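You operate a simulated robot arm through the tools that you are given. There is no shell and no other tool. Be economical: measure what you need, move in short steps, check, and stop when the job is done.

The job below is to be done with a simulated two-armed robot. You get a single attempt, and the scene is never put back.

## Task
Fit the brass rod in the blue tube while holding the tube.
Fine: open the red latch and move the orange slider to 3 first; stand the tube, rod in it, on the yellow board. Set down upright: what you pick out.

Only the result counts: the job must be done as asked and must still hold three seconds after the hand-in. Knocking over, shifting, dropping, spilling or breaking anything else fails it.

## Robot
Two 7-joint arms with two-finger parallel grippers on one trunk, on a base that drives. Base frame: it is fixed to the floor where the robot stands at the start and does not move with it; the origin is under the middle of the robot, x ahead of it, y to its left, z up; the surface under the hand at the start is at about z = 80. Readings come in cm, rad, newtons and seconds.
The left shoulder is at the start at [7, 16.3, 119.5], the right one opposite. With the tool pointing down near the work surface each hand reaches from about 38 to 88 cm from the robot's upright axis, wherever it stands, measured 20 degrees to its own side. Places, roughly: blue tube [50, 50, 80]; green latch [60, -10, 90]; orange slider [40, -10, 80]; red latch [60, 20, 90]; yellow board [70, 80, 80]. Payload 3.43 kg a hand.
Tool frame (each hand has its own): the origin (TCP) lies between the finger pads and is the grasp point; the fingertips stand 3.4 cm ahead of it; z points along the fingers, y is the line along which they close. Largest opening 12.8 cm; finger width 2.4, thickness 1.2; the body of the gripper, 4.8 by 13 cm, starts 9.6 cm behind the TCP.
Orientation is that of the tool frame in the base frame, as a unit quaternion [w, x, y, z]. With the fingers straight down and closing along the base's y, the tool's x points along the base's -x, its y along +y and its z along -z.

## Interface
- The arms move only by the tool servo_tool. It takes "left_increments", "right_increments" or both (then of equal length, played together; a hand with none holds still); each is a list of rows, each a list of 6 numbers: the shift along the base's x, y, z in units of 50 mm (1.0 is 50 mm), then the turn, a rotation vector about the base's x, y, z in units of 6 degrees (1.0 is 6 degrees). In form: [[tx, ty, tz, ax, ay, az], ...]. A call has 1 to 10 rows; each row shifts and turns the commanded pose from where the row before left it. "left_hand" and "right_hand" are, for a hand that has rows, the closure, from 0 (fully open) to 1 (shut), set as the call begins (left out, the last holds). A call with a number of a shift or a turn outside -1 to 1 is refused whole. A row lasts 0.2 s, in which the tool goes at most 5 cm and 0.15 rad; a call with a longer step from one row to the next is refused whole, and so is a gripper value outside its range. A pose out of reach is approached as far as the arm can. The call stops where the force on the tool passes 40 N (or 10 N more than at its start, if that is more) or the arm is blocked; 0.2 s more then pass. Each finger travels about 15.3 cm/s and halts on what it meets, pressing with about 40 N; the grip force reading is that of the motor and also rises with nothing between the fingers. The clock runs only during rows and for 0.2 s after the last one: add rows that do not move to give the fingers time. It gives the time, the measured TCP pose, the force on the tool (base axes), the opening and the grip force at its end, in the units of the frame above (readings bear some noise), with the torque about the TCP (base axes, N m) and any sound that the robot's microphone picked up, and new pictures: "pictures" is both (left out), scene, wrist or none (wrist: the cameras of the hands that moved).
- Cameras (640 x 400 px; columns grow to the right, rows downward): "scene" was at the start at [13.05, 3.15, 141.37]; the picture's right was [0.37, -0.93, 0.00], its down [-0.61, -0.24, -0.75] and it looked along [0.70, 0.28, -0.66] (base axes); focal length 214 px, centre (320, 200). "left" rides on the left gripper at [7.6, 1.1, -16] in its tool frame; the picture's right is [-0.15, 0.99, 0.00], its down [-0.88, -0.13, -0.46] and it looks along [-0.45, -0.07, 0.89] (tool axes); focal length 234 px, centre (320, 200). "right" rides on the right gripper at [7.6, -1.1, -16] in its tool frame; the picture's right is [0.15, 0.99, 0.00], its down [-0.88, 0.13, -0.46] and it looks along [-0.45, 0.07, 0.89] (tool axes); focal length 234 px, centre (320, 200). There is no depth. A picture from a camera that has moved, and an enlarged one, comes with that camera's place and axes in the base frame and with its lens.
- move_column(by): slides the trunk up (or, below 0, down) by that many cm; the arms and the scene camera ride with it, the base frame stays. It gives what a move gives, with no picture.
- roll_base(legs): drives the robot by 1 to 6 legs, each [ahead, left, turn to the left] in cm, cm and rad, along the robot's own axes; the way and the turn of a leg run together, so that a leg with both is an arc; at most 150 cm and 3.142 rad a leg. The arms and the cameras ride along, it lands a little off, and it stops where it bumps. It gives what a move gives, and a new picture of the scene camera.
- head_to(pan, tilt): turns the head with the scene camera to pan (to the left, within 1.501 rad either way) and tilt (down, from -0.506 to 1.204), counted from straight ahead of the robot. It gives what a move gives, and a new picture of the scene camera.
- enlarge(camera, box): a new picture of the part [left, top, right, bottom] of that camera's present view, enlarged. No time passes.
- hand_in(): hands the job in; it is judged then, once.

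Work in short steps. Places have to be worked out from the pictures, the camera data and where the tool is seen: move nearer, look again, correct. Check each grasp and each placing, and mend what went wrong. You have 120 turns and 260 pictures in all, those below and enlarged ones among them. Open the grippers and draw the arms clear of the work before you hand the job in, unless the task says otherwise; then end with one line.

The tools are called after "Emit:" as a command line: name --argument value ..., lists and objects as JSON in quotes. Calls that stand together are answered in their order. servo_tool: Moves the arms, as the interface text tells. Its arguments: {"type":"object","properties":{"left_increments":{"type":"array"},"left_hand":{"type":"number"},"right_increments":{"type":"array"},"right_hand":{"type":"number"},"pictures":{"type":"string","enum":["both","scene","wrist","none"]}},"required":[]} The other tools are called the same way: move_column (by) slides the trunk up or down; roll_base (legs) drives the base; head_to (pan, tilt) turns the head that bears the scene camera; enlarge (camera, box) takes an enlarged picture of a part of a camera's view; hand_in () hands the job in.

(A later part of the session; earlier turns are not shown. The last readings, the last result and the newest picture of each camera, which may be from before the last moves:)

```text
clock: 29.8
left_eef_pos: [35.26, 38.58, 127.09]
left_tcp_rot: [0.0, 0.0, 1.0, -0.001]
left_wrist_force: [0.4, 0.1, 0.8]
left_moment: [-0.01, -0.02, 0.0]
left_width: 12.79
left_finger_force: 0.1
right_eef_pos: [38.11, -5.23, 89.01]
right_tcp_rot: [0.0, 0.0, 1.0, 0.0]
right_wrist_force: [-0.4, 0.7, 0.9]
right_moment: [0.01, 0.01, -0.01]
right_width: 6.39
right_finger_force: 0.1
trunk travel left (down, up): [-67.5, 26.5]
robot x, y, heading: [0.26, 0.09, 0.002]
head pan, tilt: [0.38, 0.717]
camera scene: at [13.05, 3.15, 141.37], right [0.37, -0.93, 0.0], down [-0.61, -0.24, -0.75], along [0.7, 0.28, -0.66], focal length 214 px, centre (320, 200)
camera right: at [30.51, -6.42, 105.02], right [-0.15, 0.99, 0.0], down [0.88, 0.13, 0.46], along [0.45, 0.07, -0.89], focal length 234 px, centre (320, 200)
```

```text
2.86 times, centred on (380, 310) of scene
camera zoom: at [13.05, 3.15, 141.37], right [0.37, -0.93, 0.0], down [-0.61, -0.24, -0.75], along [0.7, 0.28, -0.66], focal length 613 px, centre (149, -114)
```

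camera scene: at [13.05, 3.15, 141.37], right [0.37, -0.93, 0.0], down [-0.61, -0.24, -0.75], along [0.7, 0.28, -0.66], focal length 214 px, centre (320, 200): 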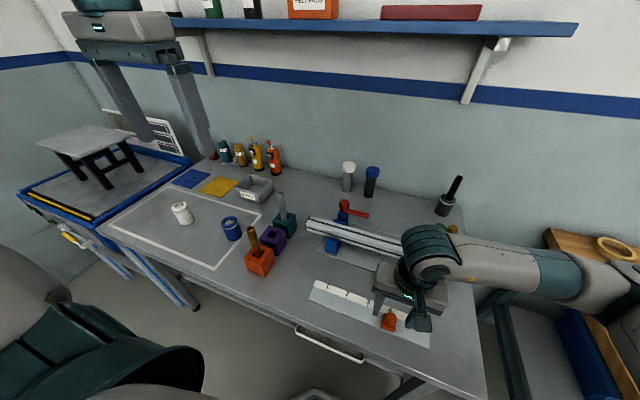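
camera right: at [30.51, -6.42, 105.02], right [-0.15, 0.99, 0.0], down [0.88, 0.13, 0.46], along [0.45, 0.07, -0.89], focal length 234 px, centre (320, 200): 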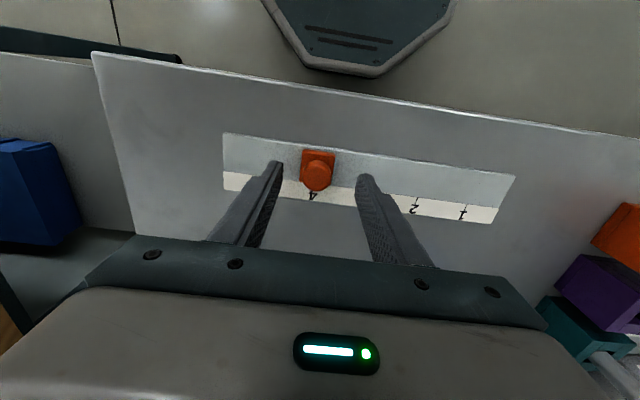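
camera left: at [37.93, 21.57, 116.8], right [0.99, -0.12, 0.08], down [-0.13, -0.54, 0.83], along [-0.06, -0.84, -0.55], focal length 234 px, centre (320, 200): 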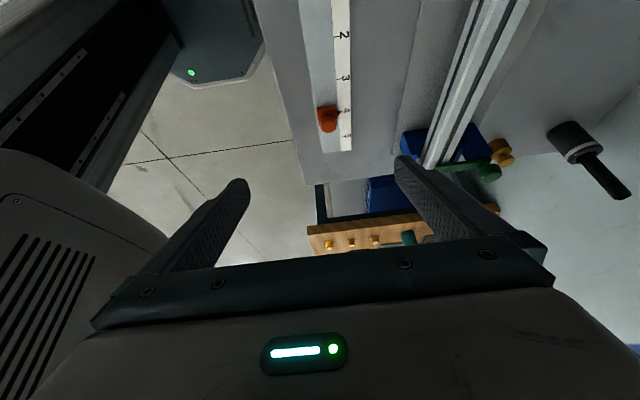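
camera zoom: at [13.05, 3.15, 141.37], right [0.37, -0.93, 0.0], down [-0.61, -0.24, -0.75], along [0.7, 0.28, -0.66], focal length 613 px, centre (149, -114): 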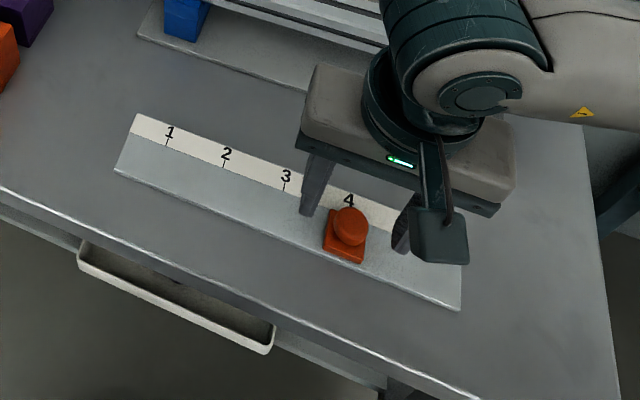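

Aligned. Lower 2 cm and close on the knob.

Emit:
servo_tool --right_increments '[[-0.04, 0, -0.2, 0, 0, 0], [0, 0, -0.2, 0, 0, 0], [0, 0, 0, 0, 0, 0]]' --pictures "none"

Emit:
servo_tool --right_increments '[[0, 0, 0, 0, 0, 0], [0, 0, 0, 0, 0, 0], [0, 0, 0, 0, 0, 0]]' --right_hand 0.85 --pictures "wrist"

```text
clock: 30.6
left_eef_pos: [35.25, 38.72, 127.15]
left_tcp_rot: [0.0, 0.0, 1.0, 0.001]
left_wrist_force: [-0.2, -0.2, -0.8]
left_moment: [0.01, 0.01, -0.02]
left_width: 12.79
left_finger_force: 0.2
right_eef_pos: [37.95, -5.32, 87.06]
right_tcp_rot: [0.0, 0.001, 1.0, 0.001]
right_wrist_force: [-0.7, -1.3, 0.0]
right_moment: [0.0, 0.04, -0.01]
right_width: 6.39
right_finger_force: 0.1
trunk travel left (down, up): [-67.5, 26.5]
robot x, y, heading: [-0.37, 0.02, -0.001]
head pan, tilt: [0.38, 0.717]
```

```text
clock: 31.4
left_eef_pos: [35.21, 38.52, 127.13]
left_tcp_rot: [0.0, 0.0, 1.0, 0.0]
left_wrist_force: [0.2, -0.2, 0.6]
left_moment: [0.0, -0.02, -0.01]
left_width: 12.79
left_finger_force: 0.0
right_eef_pos: [37.94, -5.35, 86.92]
right_tcp_rot: [-0.001, 0.0, 1.0, 0.0]
right_wrist_force: [-0.5, 0.1, -0.9]
right_moment: [-0.21, -0.03, 0.01]
right_width: 2.68
right_finger_force: 45.0
trunk travel left (down, up): [-67.5, 26.5]
robot x, y, heading: [0.02, 0.03, 0.001]
head pan, tilt: [0.38, 0.717]
camera right: at [30.33, -6.5, 103.04], right [-0.15, 0.99, 0.0], down [0.88, 0.13, 0.46], along [0.45, 0.07, -0.89], focal length 234 px, centre (320, 200)
```

right: 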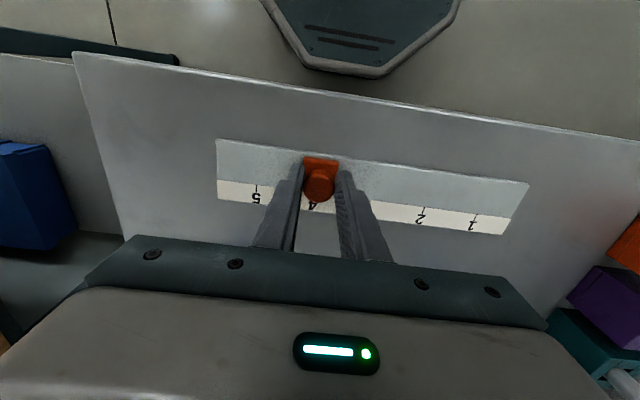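

Gripped (2.68 cm). Tick spacing works out to ≈6.0 cm along +y; drag the slider by 6.0.

Emit:
servo_tool --right_increments '[[0, 0.2, 0, 0, 0, 0], [0, 0.2, 0, 0, 0, 0], [0, 0.2, 0, 0, 0, 0], [0, 0.2, 0, 0, 0, 0], [0, 0.2, 0, 0, 0, 0], [0, 0.2, 0, 0, 0, 0], [0, 0, 0, 0, 0, 0]]' --pictures "both"

Emit:
enlarge --camera "scene" --box '[310, 260, 430, 350]'

Emit:
enlarge --camera "right" --box '[230, 120, 420, 240]'

```text
clock: 33.0
left_eef_pos: [35.23, 38.65, 127.06]
left_tcp_rot: [0.0, 0.0, 1.0, 0.0]
left_wrist_force: [1.3, 0.3, -0.5]
left_moment: [0.01, -0.02, 0.01]
left_width: 12.8
left_finger_force: 0.1
right_eef_pos: [37.85, 0.61, 86.95]
right_tcp_rot: [-0.001, 0.0, 1.0, -0.001]
right_wrist_force: [-5.1, -0.8, -14.9]
right_moment: [0.27, -0.26, 0.0]
right_width: 2.7
right_finger_force: 44.6
trunk travel left (down, up): [-67.5, 26.5]
robot x, y, heading: [-0.18, 0.05, -0.002]
head pan, tilt: [0.38, 0.717]
camera scene: at [13.09, 3.11, 141.35], right [0.37, -0.93, 0.0], down [-0.61, -0.24, -0.75], along [0.7, 0.28, -0.66], focal length 214 px, centre (320, 200)
camera right: at [30.35, -0.55, 103.05], right [-0.15, 0.99, 0.0], down [0.88, 0.13, 0.45], along [0.45, 0.07, -0.89], focal length 234 px, centre (320, 200)
```

scene: 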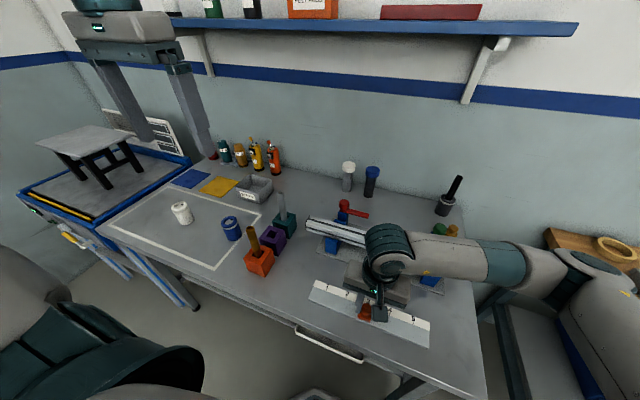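
right: 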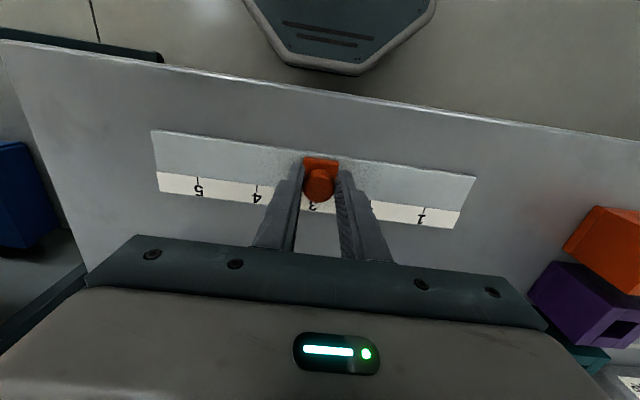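

```text
4.44 times, centred on (370, 305) of scene
camera zoom: at [13.09, 3.11, 141.35], right [0.37, -0.93, 0.0], down [-0.61, -0.24, -0.75], along [0.7, 0.28, -0.66], focal length 953 px, centre (98, -267)
```

zoom: 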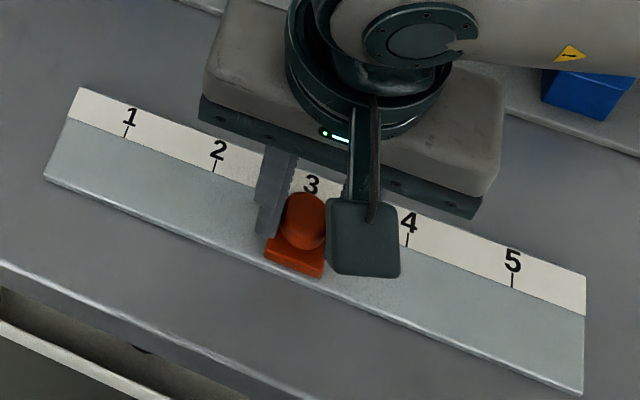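

```text
3.33 times, centred on (325, 180) of right
camera zoom: at [30.35, -0.55, 103.05], right [-0.15, 0.99, 0.0], down [0.88, 0.13, 0.45], along [0.45, 0.07, -0.89], focal length 781 px, centre (303, 267)
```

zoom: 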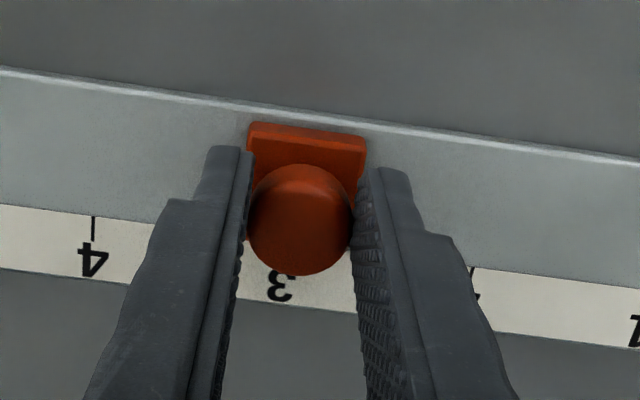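

The slider looks to be at 3. Release, rise, and verify.

Emit:
servo_tool --right_increments '[[0, 0, 0, 0, 0, 0], [0, 0, 0, 0, 0, 0], [0, 0, 0.8, 0, 0, 0], [0, 0, 0.8, 0, 0, 0], [0, 0, 0.8, 0, 0, 0], [0.3, -0.4, 0.3, 0, 0, 0], [0.3, -0.4, 0.3, 0, 0, 0], [0.3, -0.4, 0, 0, 0, 0]]' --right_hand 0.5 --pictures "both"

Emit:
enlarge --camera "scene" --box '[310, 260, 430, 350]'

Emit:
enlarge --camera "right" --box '[230, 60, 470, 200]'

```text
clock: 34.8
left_eef_pos: [35.2, 38.46, 127.21]
left_tcp_rot: [0.0, 0.001, 1.0, 0.001]
left_wrist_force: [0.3, 0.1, 0.4]
left_moment: [0.03, -0.01, 0.02]
left_width: 12.81
left_finger_force: 0.1
right_eef_pos: [42.51, -5.35, 101.93]
right_tcp_rot: [0.0, 0.0, 1.0, 0.0]
right_wrist_force: [1.0, 0.0, 0.0]
right_moment: [-0.01, 0.03, 0.01]
right_width: 6.42
right_finger_force: 0.1
trunk travel left (down, up): [-67.5, 26.5]
robot x, y, heading: [-0.06, 0.07, 0.002]
head pan, tilt: [0.38, 0.717]
camera scene: at [13.07, 3.04, 141.37], right [0.37, -0.93, 0.0], down [-0.61, -0.24, -0.75], along [0.7, 0.28, -0.66], focal length 214 px, centre (320, 200)
camera right: at [34.94, -6.54, 117.95], right [-0.15, 0.99, 0.0], down [0.88, 0.13, 0.46], along [0.45, 0.07, -0.89], focal length 234 px, centre (320, 200)
```

scene: 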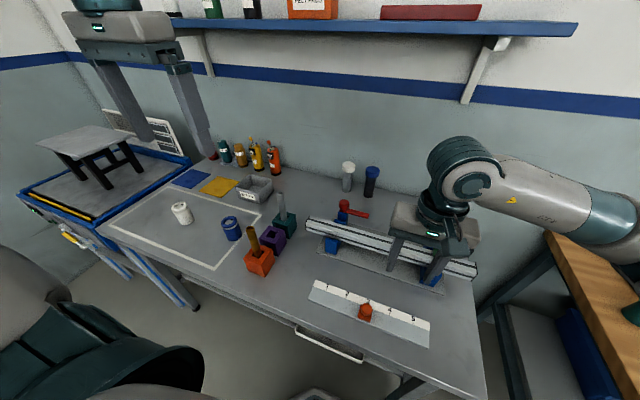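
right: 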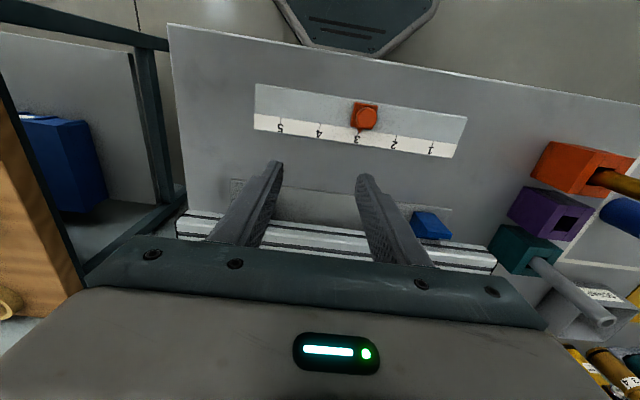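

```text
4.44 times, centred on (370, 305) of scene
camera zoom: at [13.07, 3.04, 141.37], right [0.37, -0.93, 0.0], down [-0.61, -0.24, -0.75], along [0.7, 0.28, -0.66], focal length 953 px, centre (98, -267)
```

zoom: 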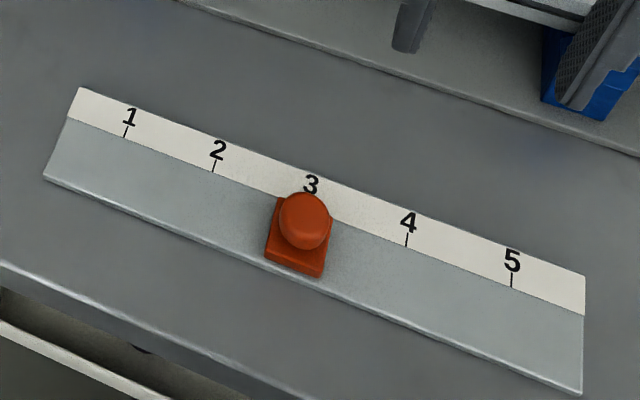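

```text
2.67 times, centred on (350, 130) of right
camera zoom: at [34.94, -6.54, 117.95], right [-0.15, 0.99, 0.0], down [0.88, 0.13, 0.46], along [0.45, 0.07, -0.89], focal length 624 px, centre (240, 387)
```

zoom: 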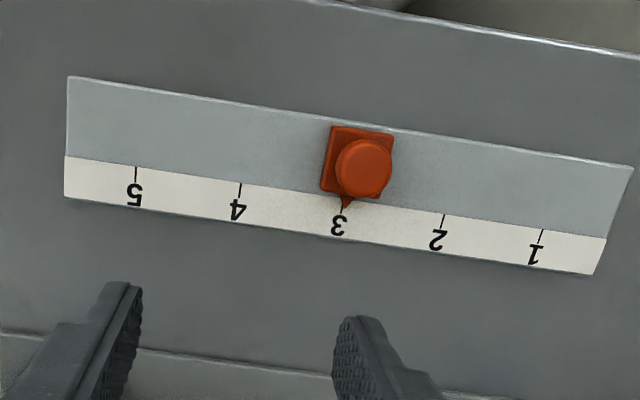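

Pointer stands at 3. Now inspect the blue tube from above with the left wrist camera.

Emit:
servo_tool --left_increments '[[0.5, 0.24, -0.35, 0, 0, 0], [0.5, 0.24, -0.35, 0, 0, 0], [0.5, 0.24, -0.35, 0, 0, 0], [0.5, 0.24, -0.35, 0, 0, 0], [0.5, 0.24, -0.35, 0, 0, 0], [0.5, 0.24, -0.35, 0, 0, 0], [0.5, 0.24, -0.35, 0, 0, 0], [0.4, 0.24, -0.35, 0, 0, 0], [0, 0, 0, 0, 0, 0]]' --pictures "wrist"

Emit:
enlarge --camera "left" --box '[230, 20, 430, 160]'

```text
clock: 36.8
left_eef_pos: [54.75, 48.36, 113.32]
left_tcp_rot: [0.0, 0.0, 1.0, 0.0]
left_wrist_force: [-0.1, -0.2, -0.1]
left_moment: [0.0, -0.01, -0.03]
left_width: 12.78
left_finger_force: 0.1
right_eef_pos: [42.5, -5.45, 101.82]
right_tcp_rot: [0.0, 0.001, 1.0, 0.001]
right_wrist_force: [-0.5, 0.7, -0.3]
right_moment: [0.02, 0.0, 0.0]
right_width: 6.43
right_finger_force: 0.0
trunk travel left (down, up): [-67.5, 26.5]
robot x, y, heading: [-0.04, -0.1, -0.001]
head pan, tilt: [0.38, 0.717]
camera left: at [47.05, 49.49, 129.25], right [0.15, 0.99, 0.0], down [0.88, -0.13, 0.46], along [0.45, -0.07, -0.89], focal length 234 px, centre (320, 200)
```

left: 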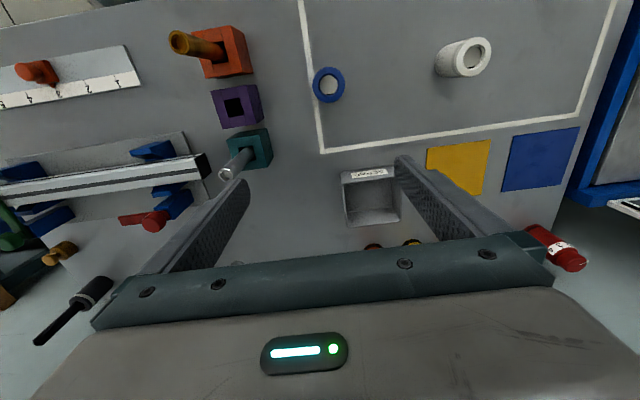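

```text
2.86 times, centred on (330, 90) of left
camera zoom: at [47.05, 49.49, 129.25], right [0.15, 0.99, 0.0], down [0.88, -0.13, 0.46], along [0.45, -0.07, -0.89], focal length 669 px, centre (291, 514)
```

zoom: 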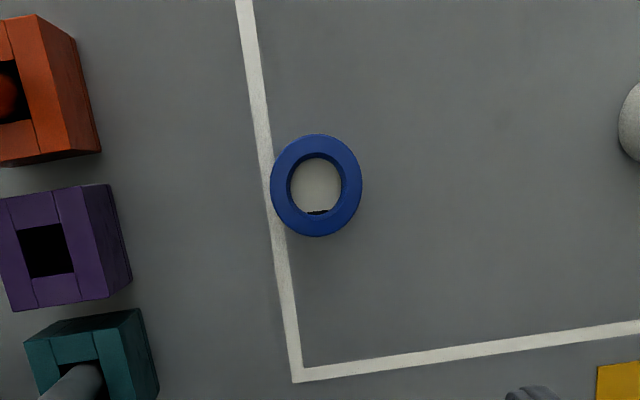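

The bore shows a light disc; I enlarge more, together with the white tube for comparison.

Emit:
enlarge --camera "left" --box '[305, 60, 355, 110]'

Emit:
enlarge --camera "left" --box '[430, 25, 500, 85]'

Emit:
enlarge --camera "scene" --box '[160, 190, 260, 260]'

```text
8.00 times, centred on (330, 85) of left
camera zoom: at [47.05, 49.49, 129.25], right [0.15, 0.99, 0.0], down [0.88, -0.13, 0.46], along [0.45, -0.07, -0.89], focal length 1873 px, centre (240, 1120)
```

zoom: 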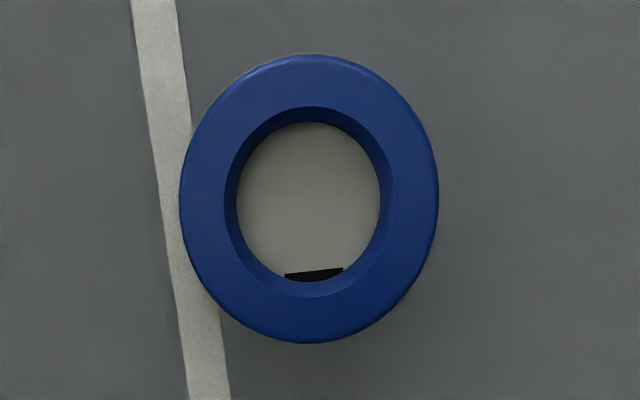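

```text
6.67 times, centred on (465, 55) of left
camera zoom: at [47.05, 49.49, 129.25], right [0.15, 0.99, 0.0], down [0.88, -0.13, 0.46], along [0.45, -0.07, -0.89], focal length 1561 px, centre (-647, 1167)
```

zoom: 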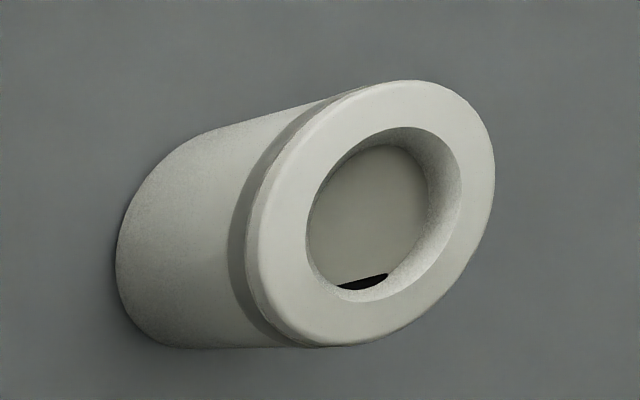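

```text
5.71 times, centred on (210, 225) of scene
camera zoom: at [12.99, 3.13, 141.38], right [0.37, -0.93, 0.0], down [-0.61, -0.24, -0.75], along [0.7, 0.28, -0.66], focal length 1226 px, centre (949, 57)
```

zoom: 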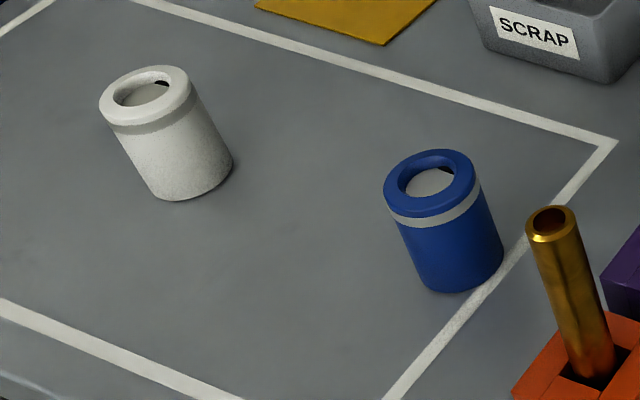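

Both tubes show a light disc with a black sliver about 1–2 cm below the rim. I lower the left hand for a closer look (fingers pass in front of the tube).

Emit:
servo_tool --left_increments '[[0.1, 0.05, -0.65, 0, 0, 0], [0.1, 0.05, -0.65, 0, 0, 0], [0.1, 0, -0.65, 0, 0, 0], [0, 0, -0.65, 0, 0, 0], [0, 0, -0.5, 0, 0, 0], [0, 0, 0, 0, 0, 0]]' --pictures "wrist"

Emit:
enlarge --camera "left" --box '[270, 10, 370, 120]'

Emit:
enlarge --camera "left" --box '[0, 0, 200, 150]'

```text
clock: 38.2
left_eef_pos: [56.33, 48.6, 97.74]
left_tcp_rot: [0.0, 0.0, 1.0, 0.0]
left_wrist_force: [0.2, 1.2, 0.2]
left_moment: [-0.01, 0.0, 0.0]
left_width: 12.79
left_finger_force: 0.0
right_eef_pos: [42.55, -5.28, 102.01]
right_tcp_rot: [0.0, 0.0, 1.0, 0.0]
right_wrist_force: [-0.3, -0.5, 0.1]
right_moment: [0.0, 0.02, -0.02]
right_width: 6.39
right_finger_force: 0.1
trunk travel left (down, up): [-67.5, 26.5]
robot x, y, heading: [0.25, 0.01, 0.007]
head pan, tilt: [0.38, 0.717]
camera left: at [48.73, 49.82, 113.77], right [0.15, 0.99, 0.0], down [0.88, -0.13, 0.46], along [0.45, -0.07, -0.89], focal length 234 px, centre (320, 200)
```

left: 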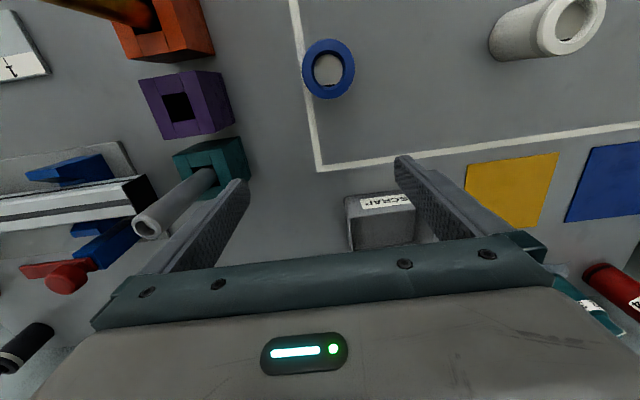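

```text
3.64 times, centred on (320, 65) of left
camera zoom: at [48.73, 49.82, 113.77], right [0.15, 0.99, 0.0], down [0.88, -0.13, 0.46], along [0.45, -0.07, -0.89], focal length 852 px, centre (320, 691)
```

zoom: 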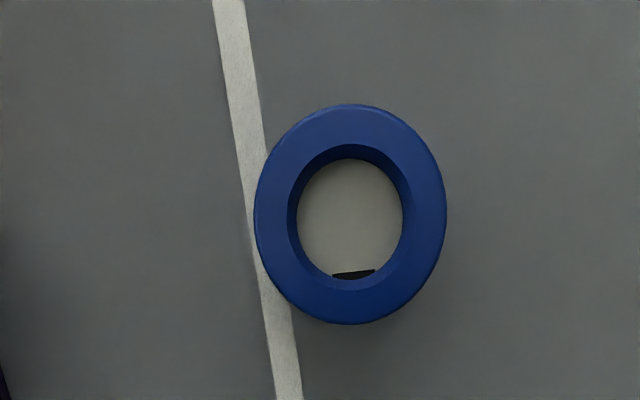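

```text
2.67 times, centred on (100, 75) of left
camera zoom: at [48.73, 49.82, 113.77], right [0.15, 0.99, 0.0], down [0.88, -0.13, 0.46], along [0.45, -0.07, -0.89], focal length 624 px, centre (907, 533)
```

zoom: 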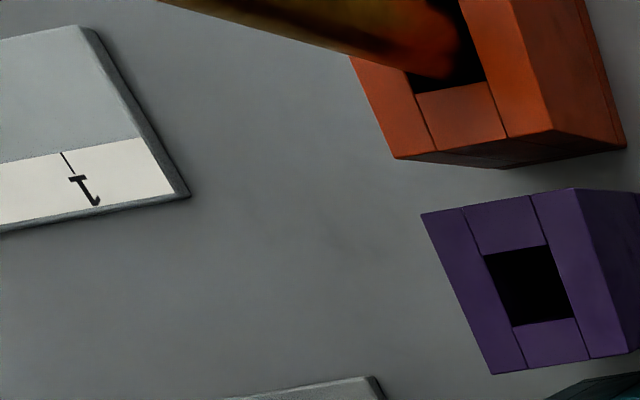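

Bore has a black chord segment on its +x side — possibly a key flat. I check the rod for a matching flat.

Emit:
enlarge --camera "scene" --box '[240, 220, 280, 280]'

Emit:
enlarge --camera "left" --box '[120, 150, 230, 250]'

```text
6.67 times, centred on (260, 250) of scene
camera zoom: at [13.04, 3.12, 141.38], right [0.37, -0.93, 0.0], down [-0.61, -0.24, -0.75], along [0.7, 0.28, -0.66], focal length 1430 px, centre (720, -133)
```

zoom: 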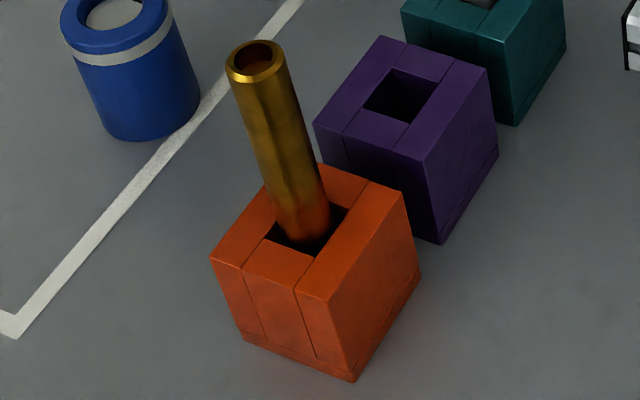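

```text
4.00 times, centred on (175, 200) of left
camera zoom: at [48.73, 49.82, 113.77], right [0.15, 0.99, 0.0], down [0.88, -0.13, 0.46], along [0.45, -0.07, -0.89], focal length 937 px, centre (900, 200)
```

zoom: 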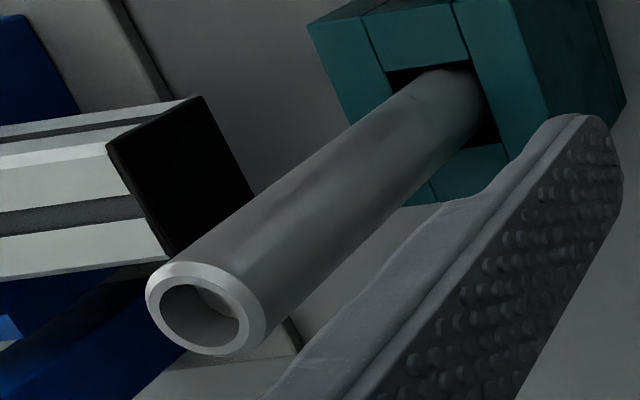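

The rods are round, so no key is needed. Plan: right hand takes the rod from above, left hand grips the tube from the robot side with a 45° tilt. First, left hand retreats up and the right hand goes near the rod.

Emit:
servo_tool --left_increments '[[0, 0, 0.9, 0, 0, 0], [0, 0, 0.9, 0, 0, 0], [0, 0, 0.9, 0, 0, 0], [-0.6, 0.3, 0.3, 0, 0, 0], [-0.6, 0.4, 0.3, 0, 0, 0], [-0.6, 0.4, 0, 0, 0, 0], [-0.6, 0.4, 0, 0, 0, 0], [-0.6, 0.4, 0, 0, 0, 0], [0, 0, 0, 0, 0, 0], [0, 0, 0, 0, 0, 0]]' --right_increments '[[0, 0, 0.7, 0, 0, 0], [0, 0, 0.7, 0, 0, 0], [0, 0, 0.2, 0, 0, 0], [0.1, 0.9, 0, 0, 0, 0], [0.1, 0.9, 0, 0, 0, 0], [0.1, 0.9, 0, 0, 0, 0], [0.1, 0.9, 0, 0, 0, 0], [0.1, 0.9, 0, 0, 0, 0], [0.1, 0.9, 0, 0, 0, 0], [0.1, 0.9, 0, 0, 0, 0]]' --pictures "both"

```text
clock: 40.4
left_eef_pos: [41.34, 58.55, 114.07]
left_tcp_rot: [0.0, 0.0, 1.0, -0.001]
left_wrist_force: [0.5, 0.1, -0.3]
left_moment: [-0.03, -0.02, 0.01]
left_width: 12.81
left_finger_force: 0.0
right_eef_pos: [45.83, 26.73, 110.07]
right_tcp_rot: [0.001, 0.0, 1.0, -0.001]
right_wrist_force: [0.2, 0.5, -0.1]
right_moment: [-0.02, -0.02, -0.02]
right_width: 6.41
right_finger_force: 0.0
trunk travel left (down, up): [-67.5, 26.5]
robot x, y, heading: [0.37, -0.09, -0.002]
head pan, tilt: [0.38, 0.717]
camera scene: at [12.95, 3.43, 141.37], right [0.37, -0.93, 0.0], down [-0.61, -0.25, -0.75], along [0.7, 0.28, -0.66], focal length 214 px, centre (320, 200)
camera right: at [38.11, 25.59, 126.12], right [-0.15, 0.99, 0.0], down [0.88, 0.13, 0.46], along [0.45, 0.06, -0.89], focal length 234 px, centre (320, 200)
camera left: at [33.69, 59.69, 130.08], right [0.15, 0.99, 0.0], down [0.88, -0.13, 0.46], along [0.45, -0.07, -0.89], focal length 234 px, centre (320, 200)
```

scene: 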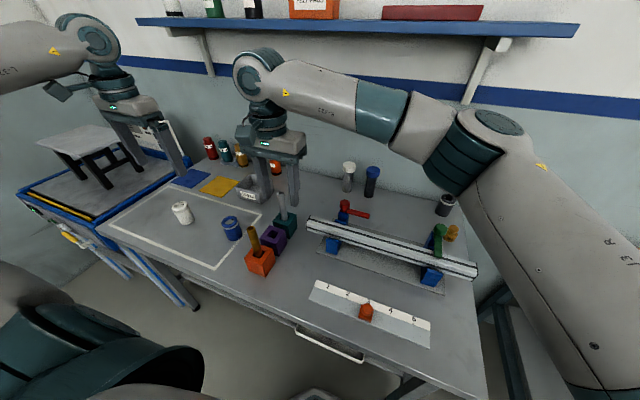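
right: 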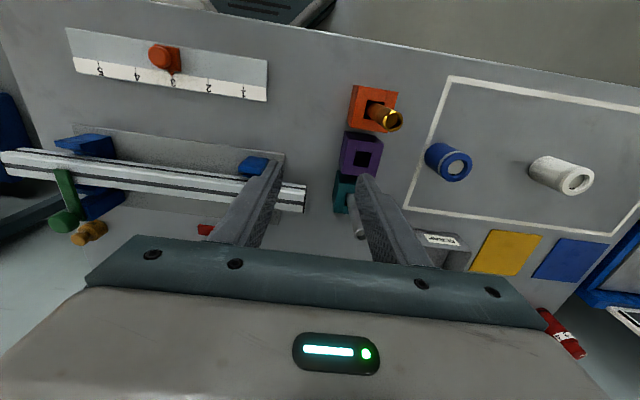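
left: 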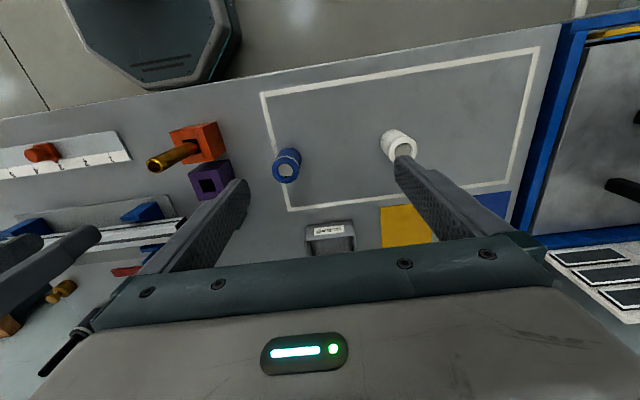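

Triangulated rod top: about [40.9, 34.2, 97.5]. I move over it at z≈104 and check.

Emit:
servo_tool --right_increments '[[-0.33, 0.5, 0, 0, 0, 0], [-0.33, 0.5, 0, 0, 0, 0], [-0.33, 0.5, -0.4, 0, 0, 0], [0, 0, -0.7, 0, 0, 0], [0, 0, 0, 0, 0, 0]]' --pictures "both"

Emit:
enlarge --camera "scene" --box '[220, 180, 320, 280]'

```text
clock: 41.6
left_eef_pos: [41.48, 58.2, 114.33]
left_tcp_rot: [0.0, 0.0, 1.0, 0.0]
left_wrist_force: [0.0, -0.4, 0.3]
left_moment: [0.01, 0.01, 0.02]
left_width: 12.8
left_finger_force: 0.0
right_eef_pos: [43.67, 29.52, 106.58]
right_tcp_rot: [0.001, 0.0, 1.0, 0.0]
right_wrist_force: [-0.7, -0.5, -0.4]
right_moment: [0.01, -0.01, -0.01]
right_width: 6.39
right_finger_force: 0.1
right hand out of reach, approached as far as the arm can: row 2, 3
trunk travel left (down, up): [-67.5, 26.5]
robot x, y, heading: [-0.13, 0.03, -0.002]
head pan, tilt: [0.38, 0.717]
camera scene: at [13.02, 3.12, 141.38], right [0.37, -0.93, 0.0], down [-0.61, -0.24, -0.75], along [0.7, 0.28, -0.66], focal length 214 px, centre (320, 200)
camera right: at [36.01, 28.43, 122.61], right [-0.15, 0.99, 0.0], down [0.88, 0.13, 0.46], along [0.45, 0.07, -0.89], focal length 234 px, centre (320, 200)
```

scene: 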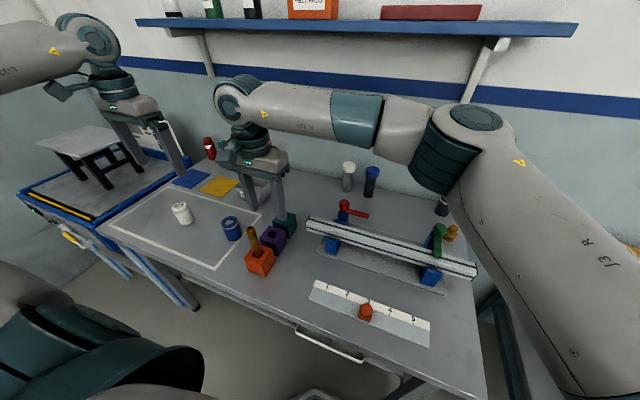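
right: 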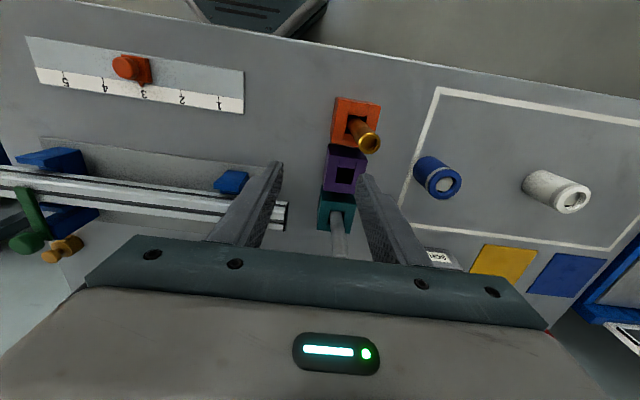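

```text
4.00 times, centred on (270, 230) of scene
camera zoom: at [13.02, 3.12, 141.38], right [0.37, -0.93, 0.0], down [-0.61, -0.24, -0.75], along [0.7, 0.28, -0.66], focal length 858 px, centre (520, 80)
```

zoom: 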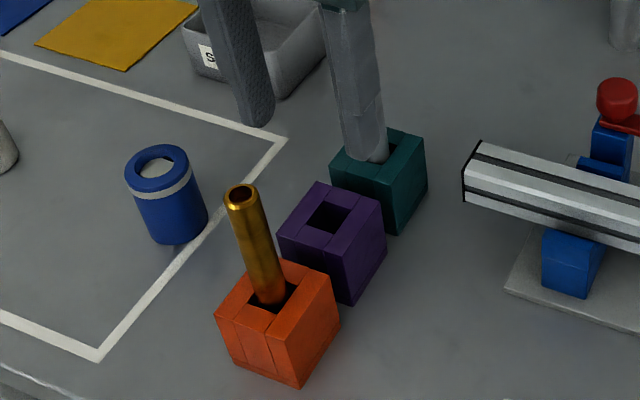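

The right hand cannot reach the rod from here. I'll raise and tuck both hands, then strafe the robot 25 cm left so the rod and tube lie in front.

Emit:
servo_tool --right_increments '[[0, 0, 0.8, 0, 0, 0], [0, 0, 0.8, 0, 0, 0], [0, -0.8, 0.3, 0, 0, 0], [0, -0.9, 0, 0, 0, 0], [0, -0.9, 0, 0, 0, 0], [0, -0.9, 0, 0, 0, 0], [0, -0.9, 0, 0, 0, 0]]' --left_increments '[[0, 0, 0.5, 0, 0, 0], [0, 0, 0.5, 0, 0, 0], [0, 0, 0, 0, 0, 0], [0, -0.5, 0, 0, 0, 0], [0, -0.7, 0, 0, 0, 0], [0, -0.7, 0, 0, 0, 0], [0, -0.7, 0, 0, 0, 0]]' --pictures "none"

Emit:
roll_base --legs '[[0, 25, 0]]'

```text
clock: 43.2
left_eef_pos: [41.18, 44.61, 119.29]
left_tcp_rot: [0.0, 0.0, 1.0, 0.001]
left_wrist_force: [-0.4, 0.4, 0.3]
left_moment: [0.07, 0.02, 0.0]
left_width: 12.79
left_finger_force: 0.0
right_eef_pos: [43.65, 6.88, 115.81]
right_tcp_rot: [0.0, -0.001, 1.0, 0.002]
right_wrist_force: [0.2, -0.1, -0.7]
right_moment: [0.03, -0.01, -0.01]
right_width: 6.41
right_finger_force: 0.1
trunk travel left (down, up): [-67.5, 26.5]
robot x, y, heading: [-0.33, 0.37, 0.002]
head pan, tilt: [0.38, 0.717]
```

```text
clock: 45.0
left_eef_pos: [40.7, 70.4, 119.22]
left_tcp_rot: [0.0, -0.004, 1.0, 0.0]
left_wrist_force: [-0.4, -0.3, 0.2]
left_moment: [-0.01, -0.02, 0.0]
left_width: 12.78
left_finger_force: 0.1
right_eef_pos: [43.46, 32.9, 115.92]
right_tcp_rot: [0.0, -0.004, 1.0, 0.0]
right_wrist_force: [0.7, 1.0, 0.6]
right_moment: [0.01, 0.02, 0.01]
right_width: 6.37
right_finger_force: 0.0
trunk travel left (down, up): [-67.5, 26.5]
robot x, y, heading: [0.42, 25.13, 0.01]
head pan, tilt: [0.38, 0.717]
camera scene: at [12.91, 28.35, 141.38], right [0.38, -0.93, 0.0], down [-0.61, -0.25, -0.75], along [0.7, 0.29, -0.66], focal length 214 px, centre (320, 200)
```

scene: 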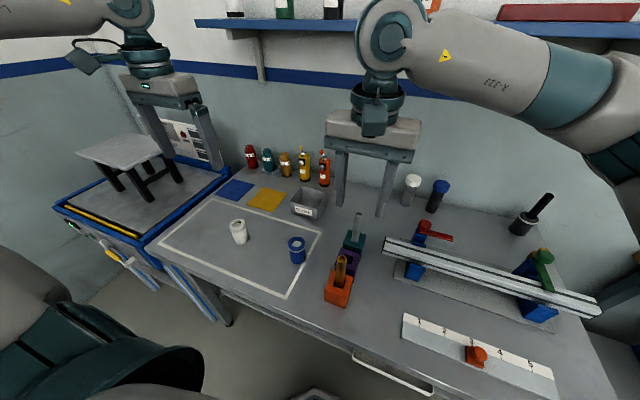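

Now the rod is within reach. Move the right hand above the rod at z≈104 and look.

Emit:
servo_tool --right_increments '[[-0.25, 0.14, -0.4, 0, 0, 0], [-0.25, 0.14, -0.6, 0, 0, 0], [0, 0, -0.7, 0, 0, 0], [0, 0, -0.6, 0, 0, 0], [0, 0, 0, 0, 0, 0]]' --pictures "both"

Emit:
enlarge --camera "scene" --box '[290, 160, 410, 310]'

Emit:
enlarge --camera "right" --box '[240, 100, 400, 230]'

```text
clock: 46.2
left_eef_pos: [40.77, 70.53, 119.22]
left_tcp_rot: [0.0, -0.005, 1.0, 0.0]
left_wrist_force: [0.4, -0.2, 0.0]
left_moment: [-0.03, 0.01, 0.01]
left_width: 12.8
left_finger_force: 0.0
right_eef_pos: [40.83, 34.23, 104.45]
right_tcp_rot: [0.0, -0.005, 1.0, 0.0]
right_wrist_force: [0.0, -0.4, -0.8]
right_moment: [-0.06, 0.01, -0.02]
right_width: 6.41
right_finger_force: 0.1
trunk travel left (down, up): [-67.5, 26.5]
robot x, y, heading: [-0.06, 25.31, 0.009]
head pan, tilt: [0.38, 0.717]
camera scene: at [12.88, 28.46, 141.38], right [0.38, -0.93, 0.0], down [-0.61, -0.25, -0.75], along [0.7, 0.29, -0.66], focal length 214 px, centre (320, 200)
camera right: at [33.39, 33.08, 120.39], right [-0.15, 0.99, 0.0], down [0.88, 0.14, 0.46], along [0.45, 0.07, -0.89], focal length 234 px, centre (320, 200)
```

scene: 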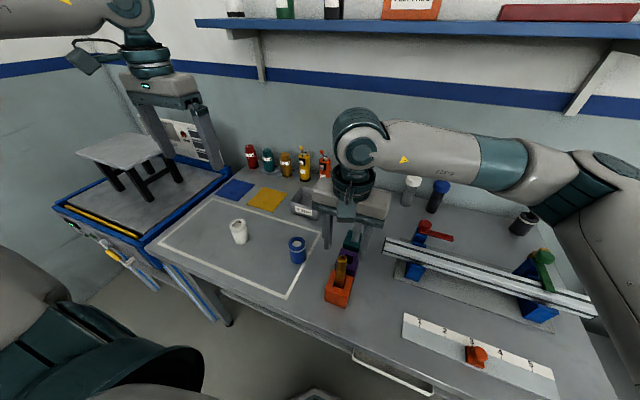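
right: 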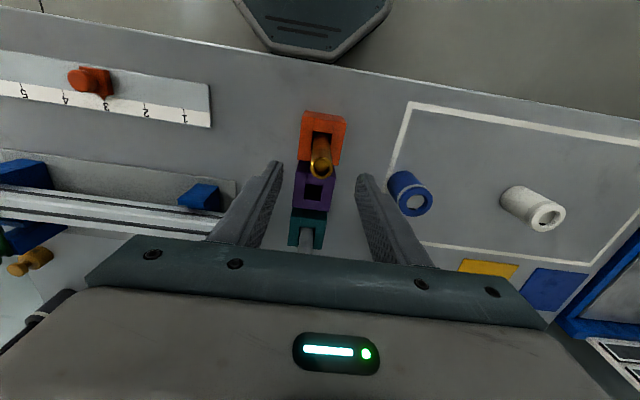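

```text
2.67 times, centred on (350, 235) of scene
camera zoom: at [12.88, 28.46, 141.38], right [0.38, -0.93, 0.0], down [-0.61, -0.25, -0.75], along [0.7, 0.29, -0.66], focal length 572 px, centre (240, 107)
```

zoom: 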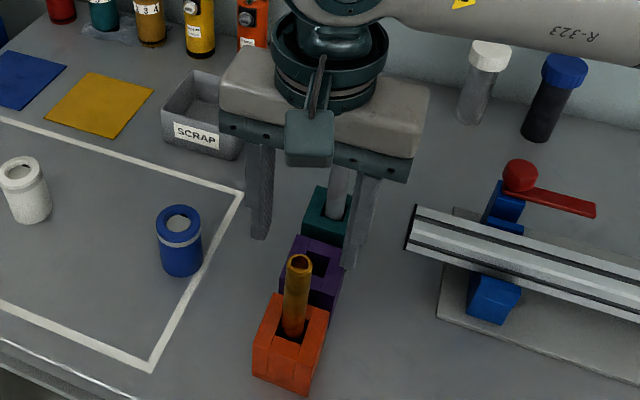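

```text
3.08 times, centred on (320, 165) of right
camera zoom: at [33.39, 33.08, 120.39], right [-0.15, 0.99, 0.0], down [0.88, 0.14, 0.46], along [0.45, 0.07, -0.89], focal length 720 px, centre (320, 308)
```

zoom: 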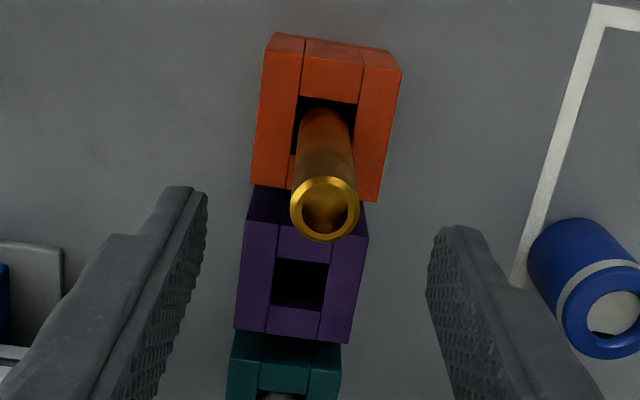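

Rod top ≈[40.6, 34.3, 99], diameter ≈2.1. Descend to z≈94.5 straddling the rod and close gently.

Emit:
servo_tool --right_increments '[[-0.04, 0.02, -0.6, 0, 0, 0], [0, 0, -0.6, 0, 0, 0], [0, 0, -0.5, 0, 0, 0], [0, 0, -0.3, 0, 0, 0], [0, 0, 0, 0, 0, 0]]' --pictures "wrist"

Emit:
enlarge --camera "scene" --box '[290, 200, 390, 310]'

```text
clock: 47.4
left_eef_pos: [40.68, 70.51, 119.24]
left_tcp_rot: [0.0, -0.004, 1.0, -0.001]
left_wrist_force: [-0.2, 0.1, -0.2]
left_moment: [-0.02, 0.02, -0.02]
left_width: 12.81
left_finger_force: 0.1
right_eef_pos: [40.69, 34.54, 94.27]
right_tcp_rot: [0.001, -0.005, 1.0, 0.0]
right_wrist_force: [0.2, -0.6, 0.3]
right_moment: [0.02, -0.01, -0.03]
right_width: 6.39
right_finger_force: 0.0
trunk travel left (down, up): [-67.5, 26.5]
robot x, y, heading: [-0.13, 25.25, 0.005]
head pan, tilt: [0.38, 0.717]
camera right: at [33.04, 33.24, 110.35], right [-0.15, 0.99, 0.0], down [0.88, 0.14, 0.46], along [0.45, 0.07, -0.89], focal length 234 px, centre (320, 200)
```

right: 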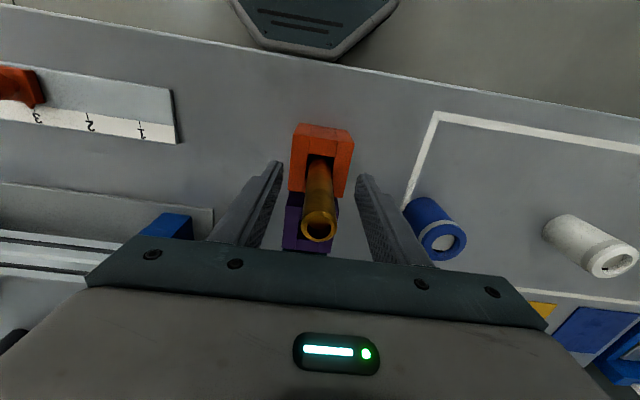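

```text
3.64 times, centred on (340, 255) of scene
camera zoom: at [12.9, 28.41, 141.37], right [0.38, -0.93, 0.0], down [-0.61, -0.25, -0.75], along [0.7, 0.29, -0.66], focal length 780 px, centre (247, 0)
```

zoom: 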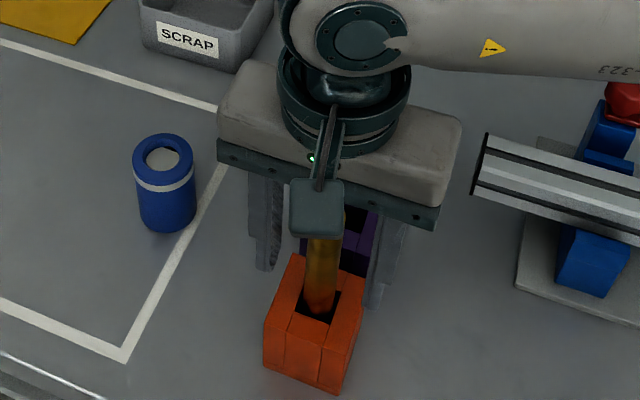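

Well centred. Close on the rod.

Emit:
servo_tool --right_increments '[[0, 0, 0, 0, 0, 0], [0, 0, 0, 0, 0, 0], [0, 0, 0, 0, 0, 0]]' --right_hand 1.0 --pictures "none"

Emit:
servo_tool --right_increments '[[0, 0, 0.4, 0, 0, 0], [0, 0, 0.6, 0, 0, 0], [0, 0, 0.8, 0, 0, 0], [0, 0, 0.8, 0, 0, 0], [0, 0, 0.8, 0, 0, 0], [0, 0, 0.8, 0, 0, 0], [0, 0, 0, 0, 0, 0]]' --pictures "both"

Emit:
enlarge --camera "scene" --box '[290, 160, 390, 310]'

```text
clock: 48.2
left_eef_pos: [40.72, 70.44, 119.09]
left_tcp_rot: [0.0, -0.004, 1.0, 0.0]
left_wrist_force: [0.7, 0.9, 0.1]
left_moment: [0.01, 0.02, 0.02]
left_width: 12.81
left_finger_force: 0.0
right_eef_pos: [40.7, 34.43, 94.31]
right_tcp_rot: [0.0, -0.004, 1.0, 0.0]
right_wrist_force: [0.0, 0.5, -0.2]
right_moment: [0.01, 0.02, 0.0]
right_width: 2.2
right_finger_force: 39.8
trunk travel left (down, up): [-67.5, 26.5]
robot x, y, heading: [0.11, 25.14, 0.012]
head pan, tilt: [0.38, 0.717]
```

```text
clock: 49.8
left_eef_pos: [40.72, 70.47, 119.22]
left_tcp_rot: [0.0, -0.004, 1.0, 0.0]
left_wrist_force: [0.0, -0.8, -0.1]
left_moment: [0.01, -0.01, 0.02]
left_width: 12.77
left_finger_force: 0.1
right_eef_pos: [40.57, 34.31, 115.44]
right_tcp_rot: [0.0, -0.004, 1.0, 0.0]
right_wrist_force: [0.1, 0.3, -2.0]
right_moment: [0.06, 0.06, 0.01]
right_width: 2.23
right_finger_force: 39.9
trunk travel left (down, up): [-67.5, 26.5]
robot x, y, heading: [0.09, 25.3, 0.008]
head pan, tilt: [0.38, 0.717]
camera scene: at [12.98, 28.42, 141.36], right [0.38, -0.93, 0.0], down [-0.61, -0.25, -0.75], along [0.7, 0.29, -0.66], focal length 214 px, centre (320, 200)
camera right: at [32.99, 33.08, 131.53], right [-0.15, 0.99, 0.0], down [0.88, 0.14, 0.46], along [0.45, 0.07, -0.89], focal length 234 px, centre (320, 200)
```

scene: 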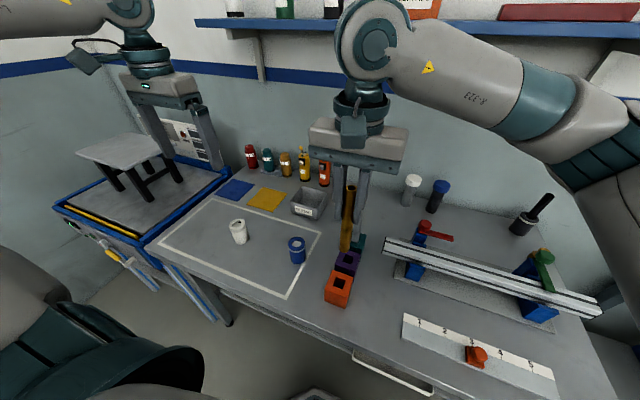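
right: 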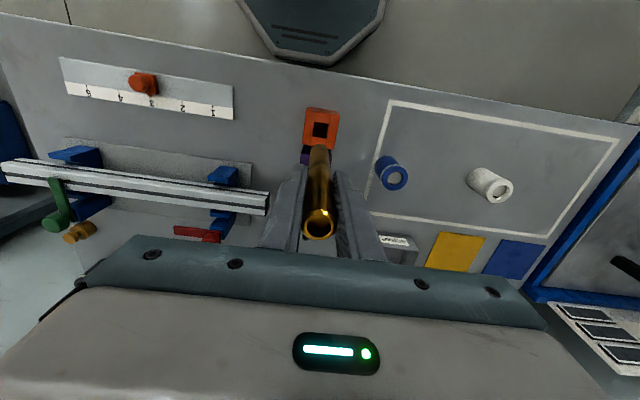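

```text
2.67 times, centred on (340, 235) of scene
camera zoom: at [12.98, 28.42, 141.36], right [0.38, -0.93, 0.0], down [-0.61, -0.25, -0.75], along [0.7, 0.29, -0.66], focal length 572 px, centre (267, 107)
```

zoom: 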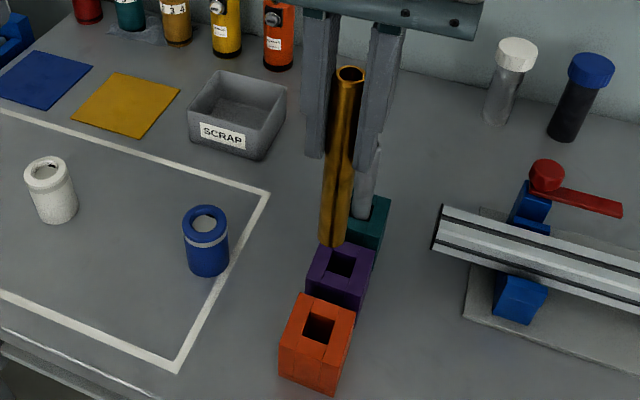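

Rod is held (2.2 cm). Let me enlarge the rod to see whether it has a feature, e.g. a flat or keyed end.

Emit:
enlarge --camera "scene" --box '[330, 175, 370, 260]'

Emit:
enlarge --camera "right" --box '[270, 100, 370, 250]'

```text
4.71 times, centred on (350, 218) of scene
camera zoom: at [12.98, 28.42, 141.36], right [0.38, -0.93, 0.0], down [-0.61, -0.25, -0.75], along [0.7, 0.29, -0.66], focal length 1009 px, centre (179, 118)
```

zoom: 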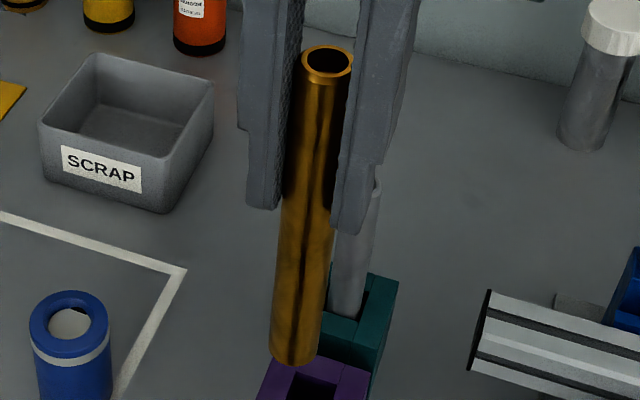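

```text
2.67 times, centred on (320, 175) of right
camera zoom: at [32.99, 33.08, 131.53], right [-0.15, 0.99, 0.0], down [0.88, 0.14, 0.46], along [0.45, 0.07, -0.89], focal length 624 px, centre (320, 267)
```

zoom: 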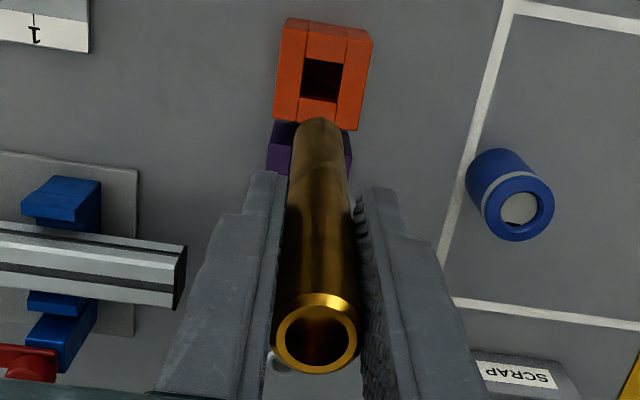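

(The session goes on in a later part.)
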